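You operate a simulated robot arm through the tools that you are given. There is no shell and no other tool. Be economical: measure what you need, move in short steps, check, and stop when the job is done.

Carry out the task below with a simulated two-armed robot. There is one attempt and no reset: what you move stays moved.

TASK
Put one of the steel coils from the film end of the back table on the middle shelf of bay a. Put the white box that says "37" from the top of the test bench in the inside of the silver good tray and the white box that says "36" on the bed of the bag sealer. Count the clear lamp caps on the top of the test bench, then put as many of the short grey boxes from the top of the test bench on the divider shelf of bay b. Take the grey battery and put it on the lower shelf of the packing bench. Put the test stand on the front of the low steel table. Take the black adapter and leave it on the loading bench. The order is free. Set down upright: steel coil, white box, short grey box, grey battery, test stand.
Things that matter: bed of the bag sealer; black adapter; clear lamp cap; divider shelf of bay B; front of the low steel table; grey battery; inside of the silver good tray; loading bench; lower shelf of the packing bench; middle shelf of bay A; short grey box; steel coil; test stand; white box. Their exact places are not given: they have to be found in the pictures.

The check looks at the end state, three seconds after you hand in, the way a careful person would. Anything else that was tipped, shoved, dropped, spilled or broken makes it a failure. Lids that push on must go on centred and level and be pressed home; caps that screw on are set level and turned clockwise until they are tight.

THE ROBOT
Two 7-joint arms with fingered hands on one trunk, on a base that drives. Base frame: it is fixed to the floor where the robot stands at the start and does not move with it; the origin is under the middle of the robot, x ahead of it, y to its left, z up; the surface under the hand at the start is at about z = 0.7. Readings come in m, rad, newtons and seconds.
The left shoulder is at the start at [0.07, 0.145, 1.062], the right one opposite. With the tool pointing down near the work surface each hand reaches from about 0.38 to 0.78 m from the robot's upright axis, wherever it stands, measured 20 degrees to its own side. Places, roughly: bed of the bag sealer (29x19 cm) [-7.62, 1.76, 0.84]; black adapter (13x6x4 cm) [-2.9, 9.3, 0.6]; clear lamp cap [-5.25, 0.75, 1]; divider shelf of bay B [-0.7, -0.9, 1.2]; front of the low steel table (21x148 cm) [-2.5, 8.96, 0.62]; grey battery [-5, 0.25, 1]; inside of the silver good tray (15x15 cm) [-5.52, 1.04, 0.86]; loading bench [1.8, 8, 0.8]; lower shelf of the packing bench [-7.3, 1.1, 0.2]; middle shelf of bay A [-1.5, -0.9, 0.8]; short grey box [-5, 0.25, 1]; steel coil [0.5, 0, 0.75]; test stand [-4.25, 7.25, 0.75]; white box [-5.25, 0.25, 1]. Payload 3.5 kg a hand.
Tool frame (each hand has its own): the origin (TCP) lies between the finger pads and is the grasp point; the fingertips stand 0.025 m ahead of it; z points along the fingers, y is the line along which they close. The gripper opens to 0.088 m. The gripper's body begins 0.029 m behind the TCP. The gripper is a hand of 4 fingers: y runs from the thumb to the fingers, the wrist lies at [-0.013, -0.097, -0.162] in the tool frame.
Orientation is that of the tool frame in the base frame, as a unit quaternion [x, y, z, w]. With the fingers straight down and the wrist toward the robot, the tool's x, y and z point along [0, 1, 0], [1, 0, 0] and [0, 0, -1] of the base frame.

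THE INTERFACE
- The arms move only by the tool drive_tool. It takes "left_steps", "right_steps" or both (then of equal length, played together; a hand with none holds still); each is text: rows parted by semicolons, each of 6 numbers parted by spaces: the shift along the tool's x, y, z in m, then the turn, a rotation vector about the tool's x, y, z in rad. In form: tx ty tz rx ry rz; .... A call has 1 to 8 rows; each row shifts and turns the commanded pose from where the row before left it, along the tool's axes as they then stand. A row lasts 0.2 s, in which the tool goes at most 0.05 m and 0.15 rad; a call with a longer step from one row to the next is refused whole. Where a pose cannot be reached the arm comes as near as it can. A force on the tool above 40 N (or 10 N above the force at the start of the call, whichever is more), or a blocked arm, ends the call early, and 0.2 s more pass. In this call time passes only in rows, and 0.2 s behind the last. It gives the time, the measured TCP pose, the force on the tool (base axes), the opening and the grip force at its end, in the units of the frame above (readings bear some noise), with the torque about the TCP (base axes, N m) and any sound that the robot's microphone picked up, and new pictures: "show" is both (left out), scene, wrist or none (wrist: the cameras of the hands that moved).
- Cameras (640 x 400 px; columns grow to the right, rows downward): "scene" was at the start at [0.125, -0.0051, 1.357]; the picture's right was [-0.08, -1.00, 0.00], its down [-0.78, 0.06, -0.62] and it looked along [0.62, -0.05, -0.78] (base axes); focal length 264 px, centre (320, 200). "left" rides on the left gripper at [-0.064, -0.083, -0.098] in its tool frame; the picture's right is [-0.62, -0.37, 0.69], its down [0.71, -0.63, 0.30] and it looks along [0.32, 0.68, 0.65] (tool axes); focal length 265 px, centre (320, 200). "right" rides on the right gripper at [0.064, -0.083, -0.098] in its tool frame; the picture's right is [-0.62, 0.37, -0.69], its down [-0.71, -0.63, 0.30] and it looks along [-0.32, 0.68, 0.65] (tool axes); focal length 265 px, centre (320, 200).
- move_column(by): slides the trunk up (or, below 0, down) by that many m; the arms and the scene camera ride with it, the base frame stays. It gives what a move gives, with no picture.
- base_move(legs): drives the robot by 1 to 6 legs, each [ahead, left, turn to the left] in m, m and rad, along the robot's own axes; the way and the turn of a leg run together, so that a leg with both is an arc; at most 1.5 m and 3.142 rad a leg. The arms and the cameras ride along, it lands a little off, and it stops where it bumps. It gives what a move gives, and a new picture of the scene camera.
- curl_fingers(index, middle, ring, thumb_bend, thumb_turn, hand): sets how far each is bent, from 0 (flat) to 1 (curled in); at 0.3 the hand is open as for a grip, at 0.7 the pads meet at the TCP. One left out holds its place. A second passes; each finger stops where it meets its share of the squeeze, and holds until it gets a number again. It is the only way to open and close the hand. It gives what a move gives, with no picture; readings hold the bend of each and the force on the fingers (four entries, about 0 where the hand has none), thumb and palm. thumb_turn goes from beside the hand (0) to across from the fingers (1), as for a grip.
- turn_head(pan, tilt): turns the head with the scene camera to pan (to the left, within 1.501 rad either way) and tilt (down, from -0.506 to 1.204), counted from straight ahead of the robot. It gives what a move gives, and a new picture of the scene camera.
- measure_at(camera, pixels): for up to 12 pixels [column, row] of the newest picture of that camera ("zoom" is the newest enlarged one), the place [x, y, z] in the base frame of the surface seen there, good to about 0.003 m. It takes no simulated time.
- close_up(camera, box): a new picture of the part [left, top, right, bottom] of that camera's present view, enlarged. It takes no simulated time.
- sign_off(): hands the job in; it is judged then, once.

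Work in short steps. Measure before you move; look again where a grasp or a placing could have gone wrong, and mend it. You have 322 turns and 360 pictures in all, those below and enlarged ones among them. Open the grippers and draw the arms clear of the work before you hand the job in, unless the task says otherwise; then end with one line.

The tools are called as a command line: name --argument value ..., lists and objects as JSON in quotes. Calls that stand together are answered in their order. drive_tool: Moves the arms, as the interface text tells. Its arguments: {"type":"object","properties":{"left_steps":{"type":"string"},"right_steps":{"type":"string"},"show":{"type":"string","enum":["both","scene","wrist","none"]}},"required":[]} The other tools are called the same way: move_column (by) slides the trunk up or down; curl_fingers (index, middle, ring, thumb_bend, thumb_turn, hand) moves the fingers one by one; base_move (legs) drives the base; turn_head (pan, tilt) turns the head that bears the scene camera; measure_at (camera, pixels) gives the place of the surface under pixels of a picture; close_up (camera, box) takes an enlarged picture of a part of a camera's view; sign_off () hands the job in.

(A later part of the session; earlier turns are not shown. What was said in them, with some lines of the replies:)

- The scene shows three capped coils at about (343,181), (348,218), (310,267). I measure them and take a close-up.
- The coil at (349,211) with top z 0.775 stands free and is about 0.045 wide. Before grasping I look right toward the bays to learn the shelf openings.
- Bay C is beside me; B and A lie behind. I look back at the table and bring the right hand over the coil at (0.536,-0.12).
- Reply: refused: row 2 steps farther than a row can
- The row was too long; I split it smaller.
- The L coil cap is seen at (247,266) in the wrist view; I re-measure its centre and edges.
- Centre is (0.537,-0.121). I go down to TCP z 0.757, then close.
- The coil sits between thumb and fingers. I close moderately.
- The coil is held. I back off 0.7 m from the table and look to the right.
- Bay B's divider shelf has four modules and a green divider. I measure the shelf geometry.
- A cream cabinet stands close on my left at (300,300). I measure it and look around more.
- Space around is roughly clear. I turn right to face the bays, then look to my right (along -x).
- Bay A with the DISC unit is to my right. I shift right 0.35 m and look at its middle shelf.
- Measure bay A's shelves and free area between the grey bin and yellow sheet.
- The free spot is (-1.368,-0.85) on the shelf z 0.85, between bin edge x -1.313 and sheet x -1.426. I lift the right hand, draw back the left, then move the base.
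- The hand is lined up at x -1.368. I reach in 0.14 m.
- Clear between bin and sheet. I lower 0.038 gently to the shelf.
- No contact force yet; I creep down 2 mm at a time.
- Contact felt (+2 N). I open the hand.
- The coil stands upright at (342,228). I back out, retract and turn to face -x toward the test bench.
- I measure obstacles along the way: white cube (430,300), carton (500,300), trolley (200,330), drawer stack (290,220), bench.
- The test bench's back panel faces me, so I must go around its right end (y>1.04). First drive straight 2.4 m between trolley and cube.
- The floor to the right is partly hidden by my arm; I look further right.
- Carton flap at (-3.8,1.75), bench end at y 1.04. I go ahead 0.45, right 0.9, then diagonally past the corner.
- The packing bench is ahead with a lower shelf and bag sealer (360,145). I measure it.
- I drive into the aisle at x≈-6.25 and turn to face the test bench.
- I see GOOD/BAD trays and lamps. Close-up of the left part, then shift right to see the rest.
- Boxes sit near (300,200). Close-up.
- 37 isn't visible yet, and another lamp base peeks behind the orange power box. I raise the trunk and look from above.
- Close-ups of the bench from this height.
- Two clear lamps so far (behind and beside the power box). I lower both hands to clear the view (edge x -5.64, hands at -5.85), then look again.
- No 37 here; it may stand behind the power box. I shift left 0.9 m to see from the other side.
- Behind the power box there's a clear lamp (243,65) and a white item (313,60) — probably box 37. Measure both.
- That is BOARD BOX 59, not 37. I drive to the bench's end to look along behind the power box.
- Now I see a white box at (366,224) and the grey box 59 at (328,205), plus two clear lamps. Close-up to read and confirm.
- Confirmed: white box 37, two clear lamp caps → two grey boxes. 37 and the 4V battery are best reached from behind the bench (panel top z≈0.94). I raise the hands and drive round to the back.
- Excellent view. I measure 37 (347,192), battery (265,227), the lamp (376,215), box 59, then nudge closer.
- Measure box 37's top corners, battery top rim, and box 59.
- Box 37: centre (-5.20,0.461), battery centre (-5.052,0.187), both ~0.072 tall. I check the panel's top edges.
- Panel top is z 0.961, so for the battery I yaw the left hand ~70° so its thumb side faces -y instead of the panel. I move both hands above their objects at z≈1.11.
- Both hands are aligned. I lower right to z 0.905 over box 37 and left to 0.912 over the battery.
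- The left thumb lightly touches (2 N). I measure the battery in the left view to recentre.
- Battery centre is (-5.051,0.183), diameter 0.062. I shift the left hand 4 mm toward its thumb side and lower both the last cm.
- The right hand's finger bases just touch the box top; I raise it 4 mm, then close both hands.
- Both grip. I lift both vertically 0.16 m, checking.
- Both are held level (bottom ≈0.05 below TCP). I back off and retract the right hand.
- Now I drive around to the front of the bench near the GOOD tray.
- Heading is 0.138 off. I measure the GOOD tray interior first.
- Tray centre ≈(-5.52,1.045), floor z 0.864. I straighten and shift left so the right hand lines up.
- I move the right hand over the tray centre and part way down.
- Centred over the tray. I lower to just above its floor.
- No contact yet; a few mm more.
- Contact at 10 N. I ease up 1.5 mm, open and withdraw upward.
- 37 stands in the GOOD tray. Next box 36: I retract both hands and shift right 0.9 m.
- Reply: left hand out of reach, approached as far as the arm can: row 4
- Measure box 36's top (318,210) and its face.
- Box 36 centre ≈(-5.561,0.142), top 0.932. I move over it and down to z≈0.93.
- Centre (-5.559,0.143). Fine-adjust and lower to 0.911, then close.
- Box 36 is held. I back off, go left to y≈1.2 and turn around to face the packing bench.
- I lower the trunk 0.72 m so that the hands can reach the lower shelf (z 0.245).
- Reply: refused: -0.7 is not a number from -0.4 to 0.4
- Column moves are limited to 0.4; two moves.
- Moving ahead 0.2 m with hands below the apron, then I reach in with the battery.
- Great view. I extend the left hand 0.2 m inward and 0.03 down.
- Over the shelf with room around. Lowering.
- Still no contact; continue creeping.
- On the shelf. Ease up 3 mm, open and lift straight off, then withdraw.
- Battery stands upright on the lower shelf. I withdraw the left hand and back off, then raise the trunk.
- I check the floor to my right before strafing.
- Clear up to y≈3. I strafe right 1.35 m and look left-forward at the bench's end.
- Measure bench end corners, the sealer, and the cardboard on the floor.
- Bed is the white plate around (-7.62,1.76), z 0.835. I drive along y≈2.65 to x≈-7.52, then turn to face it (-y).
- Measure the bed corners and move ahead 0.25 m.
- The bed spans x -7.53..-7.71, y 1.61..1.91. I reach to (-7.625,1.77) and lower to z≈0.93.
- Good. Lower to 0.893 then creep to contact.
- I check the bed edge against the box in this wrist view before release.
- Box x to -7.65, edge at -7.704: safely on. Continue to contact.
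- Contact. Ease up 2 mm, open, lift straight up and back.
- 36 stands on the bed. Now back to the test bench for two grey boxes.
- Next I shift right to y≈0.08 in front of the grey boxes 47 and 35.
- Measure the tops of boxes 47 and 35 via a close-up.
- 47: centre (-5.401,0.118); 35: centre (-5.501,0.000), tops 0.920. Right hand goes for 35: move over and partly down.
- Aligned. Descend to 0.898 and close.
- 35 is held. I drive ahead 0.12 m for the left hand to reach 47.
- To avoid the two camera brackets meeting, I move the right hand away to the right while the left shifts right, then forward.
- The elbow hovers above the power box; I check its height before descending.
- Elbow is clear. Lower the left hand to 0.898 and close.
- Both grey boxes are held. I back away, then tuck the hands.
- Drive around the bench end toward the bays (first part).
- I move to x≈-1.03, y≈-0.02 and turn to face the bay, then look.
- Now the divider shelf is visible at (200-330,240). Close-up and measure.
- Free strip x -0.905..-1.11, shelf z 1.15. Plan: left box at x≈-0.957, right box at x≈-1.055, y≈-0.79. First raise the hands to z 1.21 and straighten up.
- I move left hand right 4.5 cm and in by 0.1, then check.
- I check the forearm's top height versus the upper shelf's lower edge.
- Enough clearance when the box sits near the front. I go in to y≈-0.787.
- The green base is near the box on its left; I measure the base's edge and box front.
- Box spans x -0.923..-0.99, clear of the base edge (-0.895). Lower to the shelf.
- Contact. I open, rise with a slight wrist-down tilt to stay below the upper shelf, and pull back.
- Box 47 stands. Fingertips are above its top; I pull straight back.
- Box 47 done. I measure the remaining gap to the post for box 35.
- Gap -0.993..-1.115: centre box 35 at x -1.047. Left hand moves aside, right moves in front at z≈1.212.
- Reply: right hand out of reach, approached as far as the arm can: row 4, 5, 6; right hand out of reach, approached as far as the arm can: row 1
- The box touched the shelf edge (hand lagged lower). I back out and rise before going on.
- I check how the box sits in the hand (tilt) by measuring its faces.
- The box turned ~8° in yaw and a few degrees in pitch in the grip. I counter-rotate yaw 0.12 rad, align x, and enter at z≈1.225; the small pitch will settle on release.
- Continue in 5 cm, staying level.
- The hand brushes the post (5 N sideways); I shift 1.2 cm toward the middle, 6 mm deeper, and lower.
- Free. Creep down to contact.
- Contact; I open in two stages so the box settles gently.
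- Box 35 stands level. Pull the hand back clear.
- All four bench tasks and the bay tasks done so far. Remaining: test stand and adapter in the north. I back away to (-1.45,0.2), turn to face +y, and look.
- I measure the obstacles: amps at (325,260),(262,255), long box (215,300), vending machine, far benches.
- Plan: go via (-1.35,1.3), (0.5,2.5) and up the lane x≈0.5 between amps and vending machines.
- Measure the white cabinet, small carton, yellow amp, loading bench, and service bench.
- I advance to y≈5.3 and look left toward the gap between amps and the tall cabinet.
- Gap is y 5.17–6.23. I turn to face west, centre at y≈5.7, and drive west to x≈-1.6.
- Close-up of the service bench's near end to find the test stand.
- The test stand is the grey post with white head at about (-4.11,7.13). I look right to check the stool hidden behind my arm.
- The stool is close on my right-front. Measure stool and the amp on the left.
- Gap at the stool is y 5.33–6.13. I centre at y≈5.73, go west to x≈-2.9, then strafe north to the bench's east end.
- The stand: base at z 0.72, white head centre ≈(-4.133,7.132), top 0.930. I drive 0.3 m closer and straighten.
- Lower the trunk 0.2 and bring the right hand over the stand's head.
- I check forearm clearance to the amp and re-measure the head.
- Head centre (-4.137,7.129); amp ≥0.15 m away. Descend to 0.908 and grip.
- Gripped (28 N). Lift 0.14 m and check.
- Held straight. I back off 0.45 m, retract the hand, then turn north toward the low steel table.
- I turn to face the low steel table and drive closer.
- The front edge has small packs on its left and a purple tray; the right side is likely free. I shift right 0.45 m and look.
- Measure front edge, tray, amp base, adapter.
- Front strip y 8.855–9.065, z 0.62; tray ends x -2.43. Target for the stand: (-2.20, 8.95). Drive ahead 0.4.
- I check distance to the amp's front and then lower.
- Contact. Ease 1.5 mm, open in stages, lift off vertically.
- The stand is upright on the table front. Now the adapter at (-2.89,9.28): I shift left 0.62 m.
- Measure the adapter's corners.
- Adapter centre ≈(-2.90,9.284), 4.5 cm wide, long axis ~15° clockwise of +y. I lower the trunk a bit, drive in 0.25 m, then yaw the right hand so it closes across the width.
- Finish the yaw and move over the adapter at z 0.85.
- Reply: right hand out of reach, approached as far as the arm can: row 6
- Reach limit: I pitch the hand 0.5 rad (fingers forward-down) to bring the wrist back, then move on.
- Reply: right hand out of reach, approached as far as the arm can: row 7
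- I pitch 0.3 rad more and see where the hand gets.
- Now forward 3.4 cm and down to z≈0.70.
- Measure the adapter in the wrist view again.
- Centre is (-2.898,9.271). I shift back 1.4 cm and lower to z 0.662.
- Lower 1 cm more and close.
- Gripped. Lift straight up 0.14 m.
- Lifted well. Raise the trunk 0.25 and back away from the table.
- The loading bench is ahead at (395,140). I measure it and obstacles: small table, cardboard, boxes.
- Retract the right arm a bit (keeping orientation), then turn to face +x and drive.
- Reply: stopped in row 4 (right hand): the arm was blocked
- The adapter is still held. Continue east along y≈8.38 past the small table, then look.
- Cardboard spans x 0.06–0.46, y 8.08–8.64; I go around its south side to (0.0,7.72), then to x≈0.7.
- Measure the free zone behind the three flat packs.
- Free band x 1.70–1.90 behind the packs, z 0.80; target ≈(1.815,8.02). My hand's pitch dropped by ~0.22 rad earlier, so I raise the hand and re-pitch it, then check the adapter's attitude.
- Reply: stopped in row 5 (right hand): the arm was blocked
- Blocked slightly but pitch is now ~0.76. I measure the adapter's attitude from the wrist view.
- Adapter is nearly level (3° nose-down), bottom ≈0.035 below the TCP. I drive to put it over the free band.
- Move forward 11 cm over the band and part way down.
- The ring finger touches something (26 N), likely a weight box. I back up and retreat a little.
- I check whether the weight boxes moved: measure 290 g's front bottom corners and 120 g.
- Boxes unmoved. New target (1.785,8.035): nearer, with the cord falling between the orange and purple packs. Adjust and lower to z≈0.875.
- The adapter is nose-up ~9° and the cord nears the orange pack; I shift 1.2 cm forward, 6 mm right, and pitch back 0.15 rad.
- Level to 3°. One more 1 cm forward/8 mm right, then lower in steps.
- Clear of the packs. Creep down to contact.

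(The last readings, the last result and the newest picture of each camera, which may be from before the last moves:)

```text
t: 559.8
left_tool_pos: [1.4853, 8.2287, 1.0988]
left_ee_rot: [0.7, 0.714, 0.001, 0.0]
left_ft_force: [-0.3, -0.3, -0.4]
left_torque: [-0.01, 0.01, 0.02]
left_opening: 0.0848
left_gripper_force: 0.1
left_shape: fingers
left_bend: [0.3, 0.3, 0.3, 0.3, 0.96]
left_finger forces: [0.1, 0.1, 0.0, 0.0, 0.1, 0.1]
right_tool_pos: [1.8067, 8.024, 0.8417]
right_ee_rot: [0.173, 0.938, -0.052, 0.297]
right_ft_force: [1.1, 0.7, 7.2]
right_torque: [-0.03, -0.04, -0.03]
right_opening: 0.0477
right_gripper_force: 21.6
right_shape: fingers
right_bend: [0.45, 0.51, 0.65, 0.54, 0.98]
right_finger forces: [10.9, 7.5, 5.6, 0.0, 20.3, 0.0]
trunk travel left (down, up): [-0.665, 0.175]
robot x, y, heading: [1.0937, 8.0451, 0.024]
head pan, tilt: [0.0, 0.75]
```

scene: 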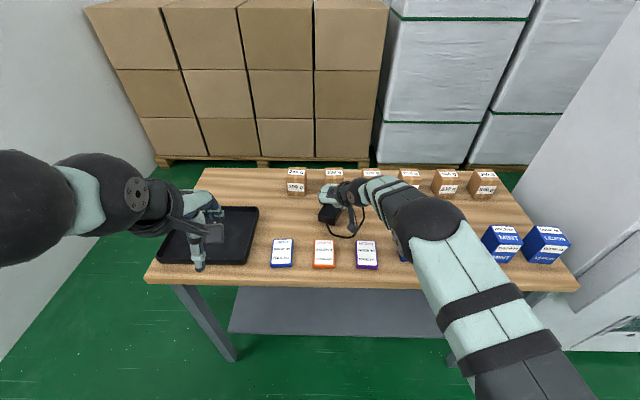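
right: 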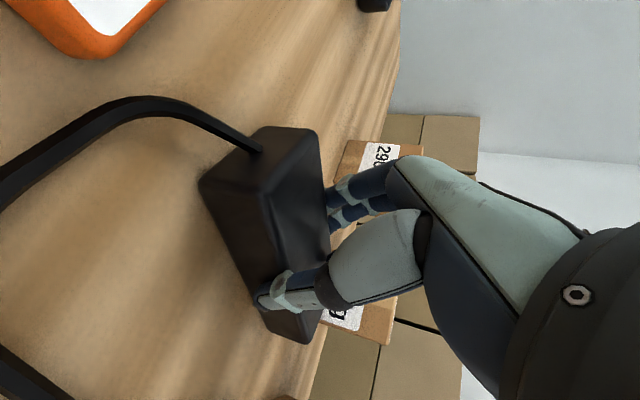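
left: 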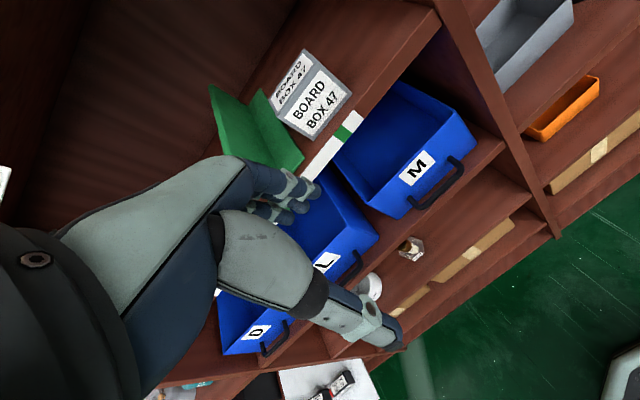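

Contact. Open gradually.

curl_fingers --hand "right" --index 0.4 --middle 0.44 --ring 0.5 --thumb_bend 0.46

curl_fingers --hand "right" --index 0.3 --middle 0.3 --ring 0.3 --thumb_bend 0.28

close_up --camera "right" --box '[0, 0, 640, 400]'

```text
t: 560.8
left_tool_pos: [1.4838, 8.2289, 1.099]
left_ee_rot: [0.7, 0.714, 0.0, 0.001]
left_ft_force: [-0.1, 0.6, -0.6]
left_torque: [0.01, 0.01, -0.02]
left_opening: 0.0847
left_gripper_force: 0.1
left_shape: fingers
left_bend: [0.3, 0.3, 0.3, 0.3, 0.96]
left_finger forces: [0.0, 0.0, 0.0, 0.0, 0.1, 0.1]
right_tool_pos: [1.8052, 8.0202, 0.8411]
right_ee_rot: [0.173, 0.938, -0.052, 0.296]
right_ft_force: [0.0, -4.0, 13.6]
right_torque: [0.13, -0.53, -0.16]
right_opening: 0.0569
right_gripper_force: 7.0
right_shape: fingers
right_bend: [0.4, 0.44, 0.54, 0.46, 0.98]
right_finger forces: [0.1, 0.0, 14.3, 0.0, 0.1, 0.0]
trunk travel left (down, up): [-0.665, 0.175]
robot x, y, heading: [1.0936, 8.0485, 0.025]
head pan, tilt: [0.0, 0.75]
```

```text
t: 561.8
left_tool_pos: [1.4865, 8.2287, 1.0984]
left_ee_rot: [0.701, 0.713, -0.001, 0.0]
left_ft_force: [0.8, 0.0, 0.5]
left_torque: [-0.03, 0.0, 0.02]
left_opening: 0.0847
left_gripper_force: 0.0
left_shape: fingers
left_bend: [0.3, 0.3, 0.3, 0.3, 0.96]
left_finger forces: [0.0, 0.0, 0.0, 0.0, 0.0, 0.0]
right_tool_pos: [1.8073, 8.0222, 0.837]
right_ee_rot: [0.173, 0.938, -0.053, 0.294]
right_ft_force: [-0.3, -0.6, 0.7]
right_torque: [0.0, 0.01, -0.01]
right_opening: 0.086
right_gripper_force: 0.1
right_shape: fingers
right_bend: [0.3, 0.3, 0.3, 0.28, 0.96]
right_finger forces: [0.0, 0.0, 0.0, 0.1, 0.0, 0.1]
trunk travel left (down, up): [-0.665, 0.175]
robot x, y, heading: [1.0943, 8.0432, 0.02]
head pan, tilt: [0.0, 0.75]
```

```text
1.00 times, centred on (320, 200) of right (not enlarged: the box is as wide or as high as the picture)
```

zoom: 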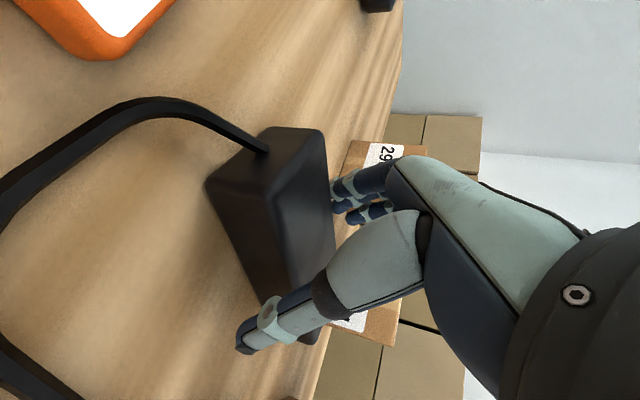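

Released. Withdraw along the fingers' axis (up and back).

drive_tool --right_steps "0 0 -0.02 0 0 0;0 0 -0.03 0 0 0;0 0 -0.04 0 0 0;0 0 -0.04 0 0 0;0 0 -0.04 0 0 0;0 0 -0.04 0 0 0" --show "both"

close_up --camera "scene" --box '[240, 150, 440, 280]'

```text
t: 563.2
left_tool_pos: [1.487, 8.2292, 1.0973]
left_ee_rot: [0.7, 0.715, -0.001, -0.001]
left_ft_force: [0.5, 0.2, 0.6]
left_torque: [-0.01, -0.05, 0.03]
left_opening: 0.0847
left_gripper_force: 0.1
left_shape: fingers
left_bend: [0.3, 0.3, 0.3, 0.3, 0.96]
left_finger forces: [0.0, 0.0, 0.0, 0.1, 0.0, 0.0]
right_tool_pos: [1.6701, 8.049, 0.8926]
right_ee_rot: [0.184, 0.963, -0.07, 0.185]
right_ft_force: [-0.1, 0.5, 0.5]
right_torque: [0.02, 0.04, -0.01]
right_opening: 0.0862
right_gripper_force: 0.2
right_shape: fingers
right_bend: [0.3, 0.3, 0.3, 0.28, 0.95]
right_finger forces: [0.0, 0.0, 0.0, 0.1, 0.1, 0.0]
trunk travel left (down, up): [-0.665, 0.175]
robot x, y, heading: [1.0945, 8.0496, 0.015]
head pan, tilt: [0.0, 0.75]
stopped in row 6 (right hand): the arm was blocked; the commanded pose is now the measured one
```

scene: 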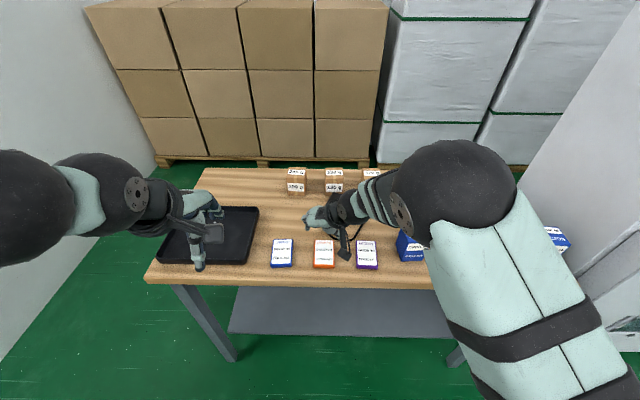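
right: 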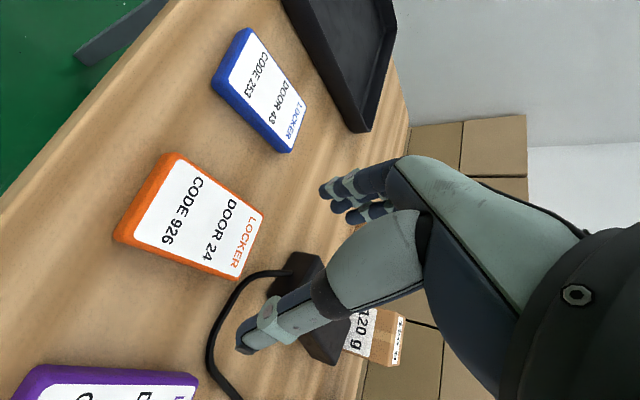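

```text
3.08 times, centred on (340, 215) of scene
```

zoom: 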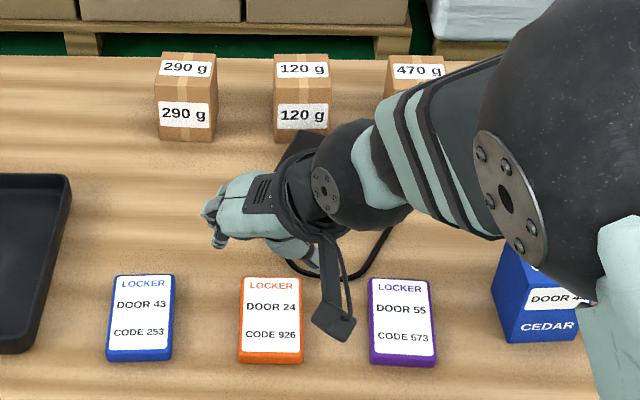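

The wrist hits a joint limit here. I raise the trunk 0.17 (straight up) and then back the base away.

move_column --by 0.17

base_move --legs '[[-0.35, 0, 0]]'

turn_head --pan 0.1 --tilt 0.7

close_up --camera "scene" --box '[160, 100, 480, 300]'

```text
t: 565.1
left_tool_pos: [1.4863, 8.2299, 1.2682]
left_ee_rot: [0.7, 0.714, 0.0, 0.0]
left_ft_force: [-0.2, -0.3, 0.3]
left_torque: [0.02, 0.02, 0.0]
left_opening: 0.0847
left_gripper_force: 0.1
left_shape: fingers
left_bend: [0.3, 0.3, 0.3, 0.3, 0.96]
left_finger forces: [0.0, 0.0, 0.0, 0.0, 0.1, 0.0]
right_tool_pos: [1.6695, 8.0503, 1.0633]
right_ee_rot: [0.184, 0.963, -0.07, 0.186]
right_ft_force: [0.2, -0.2, 0.2]
right_torque: [0.01, 0.0, -0.04]
right_opening: 0.086
right_gripper_force: 0.0
right_shape: fingers
right_bend: [0.3, 0.3, 0.3, 0.28, 0.95]
right_finger forces: [0.0, 0.1, 0.1, 0.0, 0.0, 0.0]
trunk travel left (down, up): [-0.835, 0.005]
robot x, y, heading: [1.0955, 8.0432, 0.018]
head pan, tilt: [0.0, 0.75]
```

```text
t: 567.3
left_tool_pos: [1.1554, 8.2211, 1.2668]
left_ee_rot: [0.703, 0.711, -0.001, -0.001]
left_ft_force: [0.0, -0.4, 0.2]
left_torque: [0.01, 0.03, 0.0]
left_opening: 0.0849
left_gripper_force: 0.0
left_shape: fingers
left_bend: [0.3, 0.3, 0.3, 0.3, 0.96]
left_finger forces: [0.1, 0.0, 0.1, 0.0, 0.1, 0.0]
right_tool_pos: [1.3353, 8.0406, 1.0626]
right_ee_rot: [0.187, 0.962, -0.071, 0.185]
right_ft_force: [0.9, -0.6, -0.5]
right_torque: [0.01, -0.01, 0.01]
right_opening: 0.0864
right_gripper_force: 0.0
right_shape: fingers
right_bend: [0.3, 0.3, 0.3, 0.28, 0.95]
right_finger forces: [0.0, 0.1, 0.0, 0.0, 0.0, 0.0]
trunk travel left (down, up): [-0.835, 0.005]
robot x, y, heading: [0.7559, 8.0367, 0.016]
head pan, tilt: [0.0, 0.75]
```

scene: 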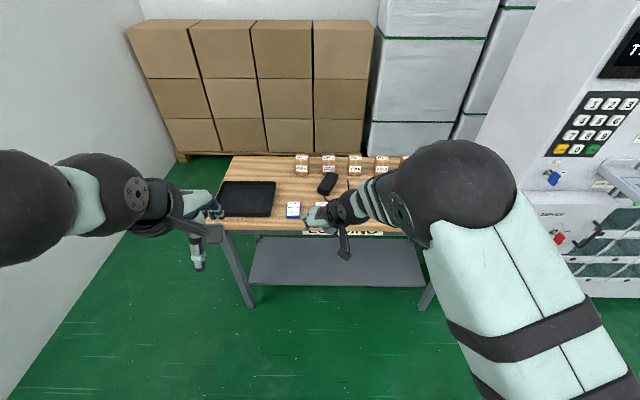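

```text
t: 568.0
left_tool_pos: [1.1521, 8.2195, 1.2685]
left_ee_rot: [0.702, 0.712, -0.001, -0.001]
left_ft_force: [-0.2, -0.2, 0.1]
left_torque: [0.01, 0.0, 0.0]
left_opening: 0.0847
left_gripper_force: 0.0
left_shape: fingers
left_bend: [0.3, 0.3, 0.3, 0.3, 0.96]
left_finger forces: [0.1, 0.0, 0.0, 0.1, 0.0, 0.1]
right_tool_pos: [1.3342, 8.0397, 1.0629]
right_ee_rot: [0.188, 0.962, -0.071, 0.185]
right_ft_force: [0.0, -0.1, 0.7]
right_torque: [-0.03, -0.01, 0.01]
right_opening: 0.0863
right_gripper_force: 0.1
right_shape: fingers
right_bend: [0.3, 0.3, 0.3, 0.28, 0.95]
right_finger forces: [0.0, 0.0, 0.0, 0.1, 0.0, 0.1]
trunk travel left (down, up): [-0.835, 0.005]
robot x, y, heading: [0.7584, 8.042, 0.011]
head pan, tilt: [0.099, 0.7]
```

scene: 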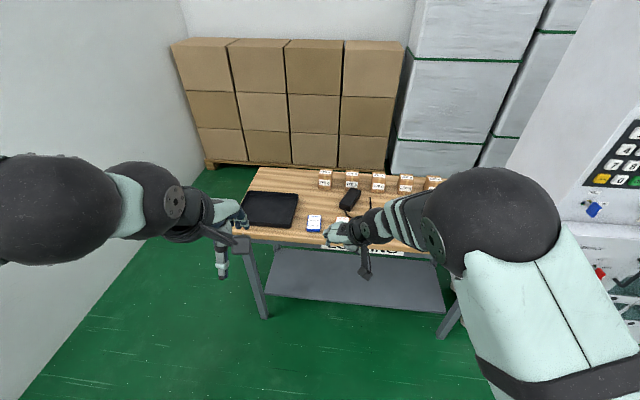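

```text
2.00 times, centred on (320, 200) of scene
```

zoom: 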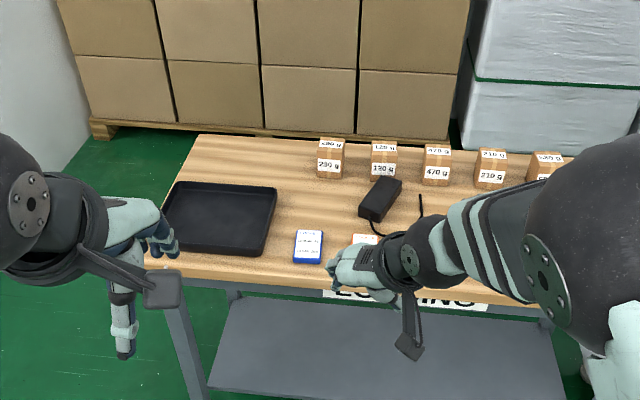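

The adapter lies flat on the loading bench and nothing else moved. I back off a little more and hand in.

base_move --legs '[[-0.2, -0.1, 0]]'

sign_off

```text
t: 569.7
left_tool_pos: [0.9533, 8.1199, 1.2663]
left_ee_rot: [0.703, 0.711, -0.002, 0.0]
left_ft_force: [-0.1, 0.4, 0.2]
left_torque: [-0.03, 0.03, 0.01]
left_opening: 0.0848
left_gripper_force: 0.0
left_shape: fingers
left_bend: [0.3, 0.3, 0.3, 0.3, 0.96]
left_finger forces: [0.1, 0.0, 0.1, 0.0, 0.0, 0.0]
right_tool_pos: [1.135, 7.9403, 1.0617]
right_ee_rot: [0.188, 0.962, -0.071, 0.185]
right_ft_force: [0.5, -0.2, 0.7]
right_torque: [0.03, 0.02, -0.01]
right_opening: 0.0861
right_gripper_force: 0.0
right_shape: fingers
right_bend: [0.3, 0.3, 0.3, 0.28, 0.95]
right_finger forces: [0.0, 0.0, 0.0, 0.1, 0.0, 0.0]
trunk travel left (down, up): [-0.835, 0.005]
robot x, y, heading: [0.5545, 7.9388, 0.014]
head pan, tilt: [0.099, 0.7]
```

scene: 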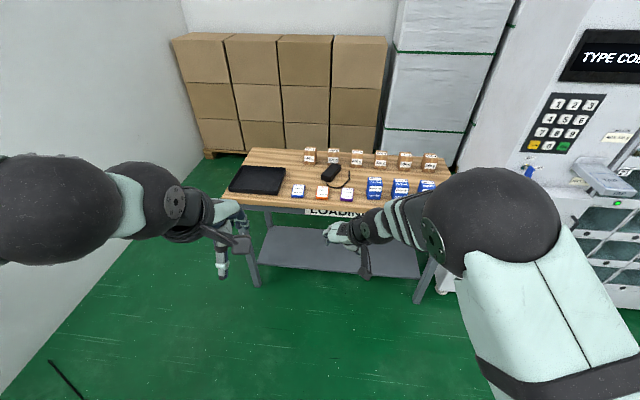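

```text
The job is handed in.
```

All placements are done and the job is handed in: I counted two clear lamp caps, so board boxes 47 and 35 went on bay B's divider shelf, and each item stood or lay as asked when I last saw it.
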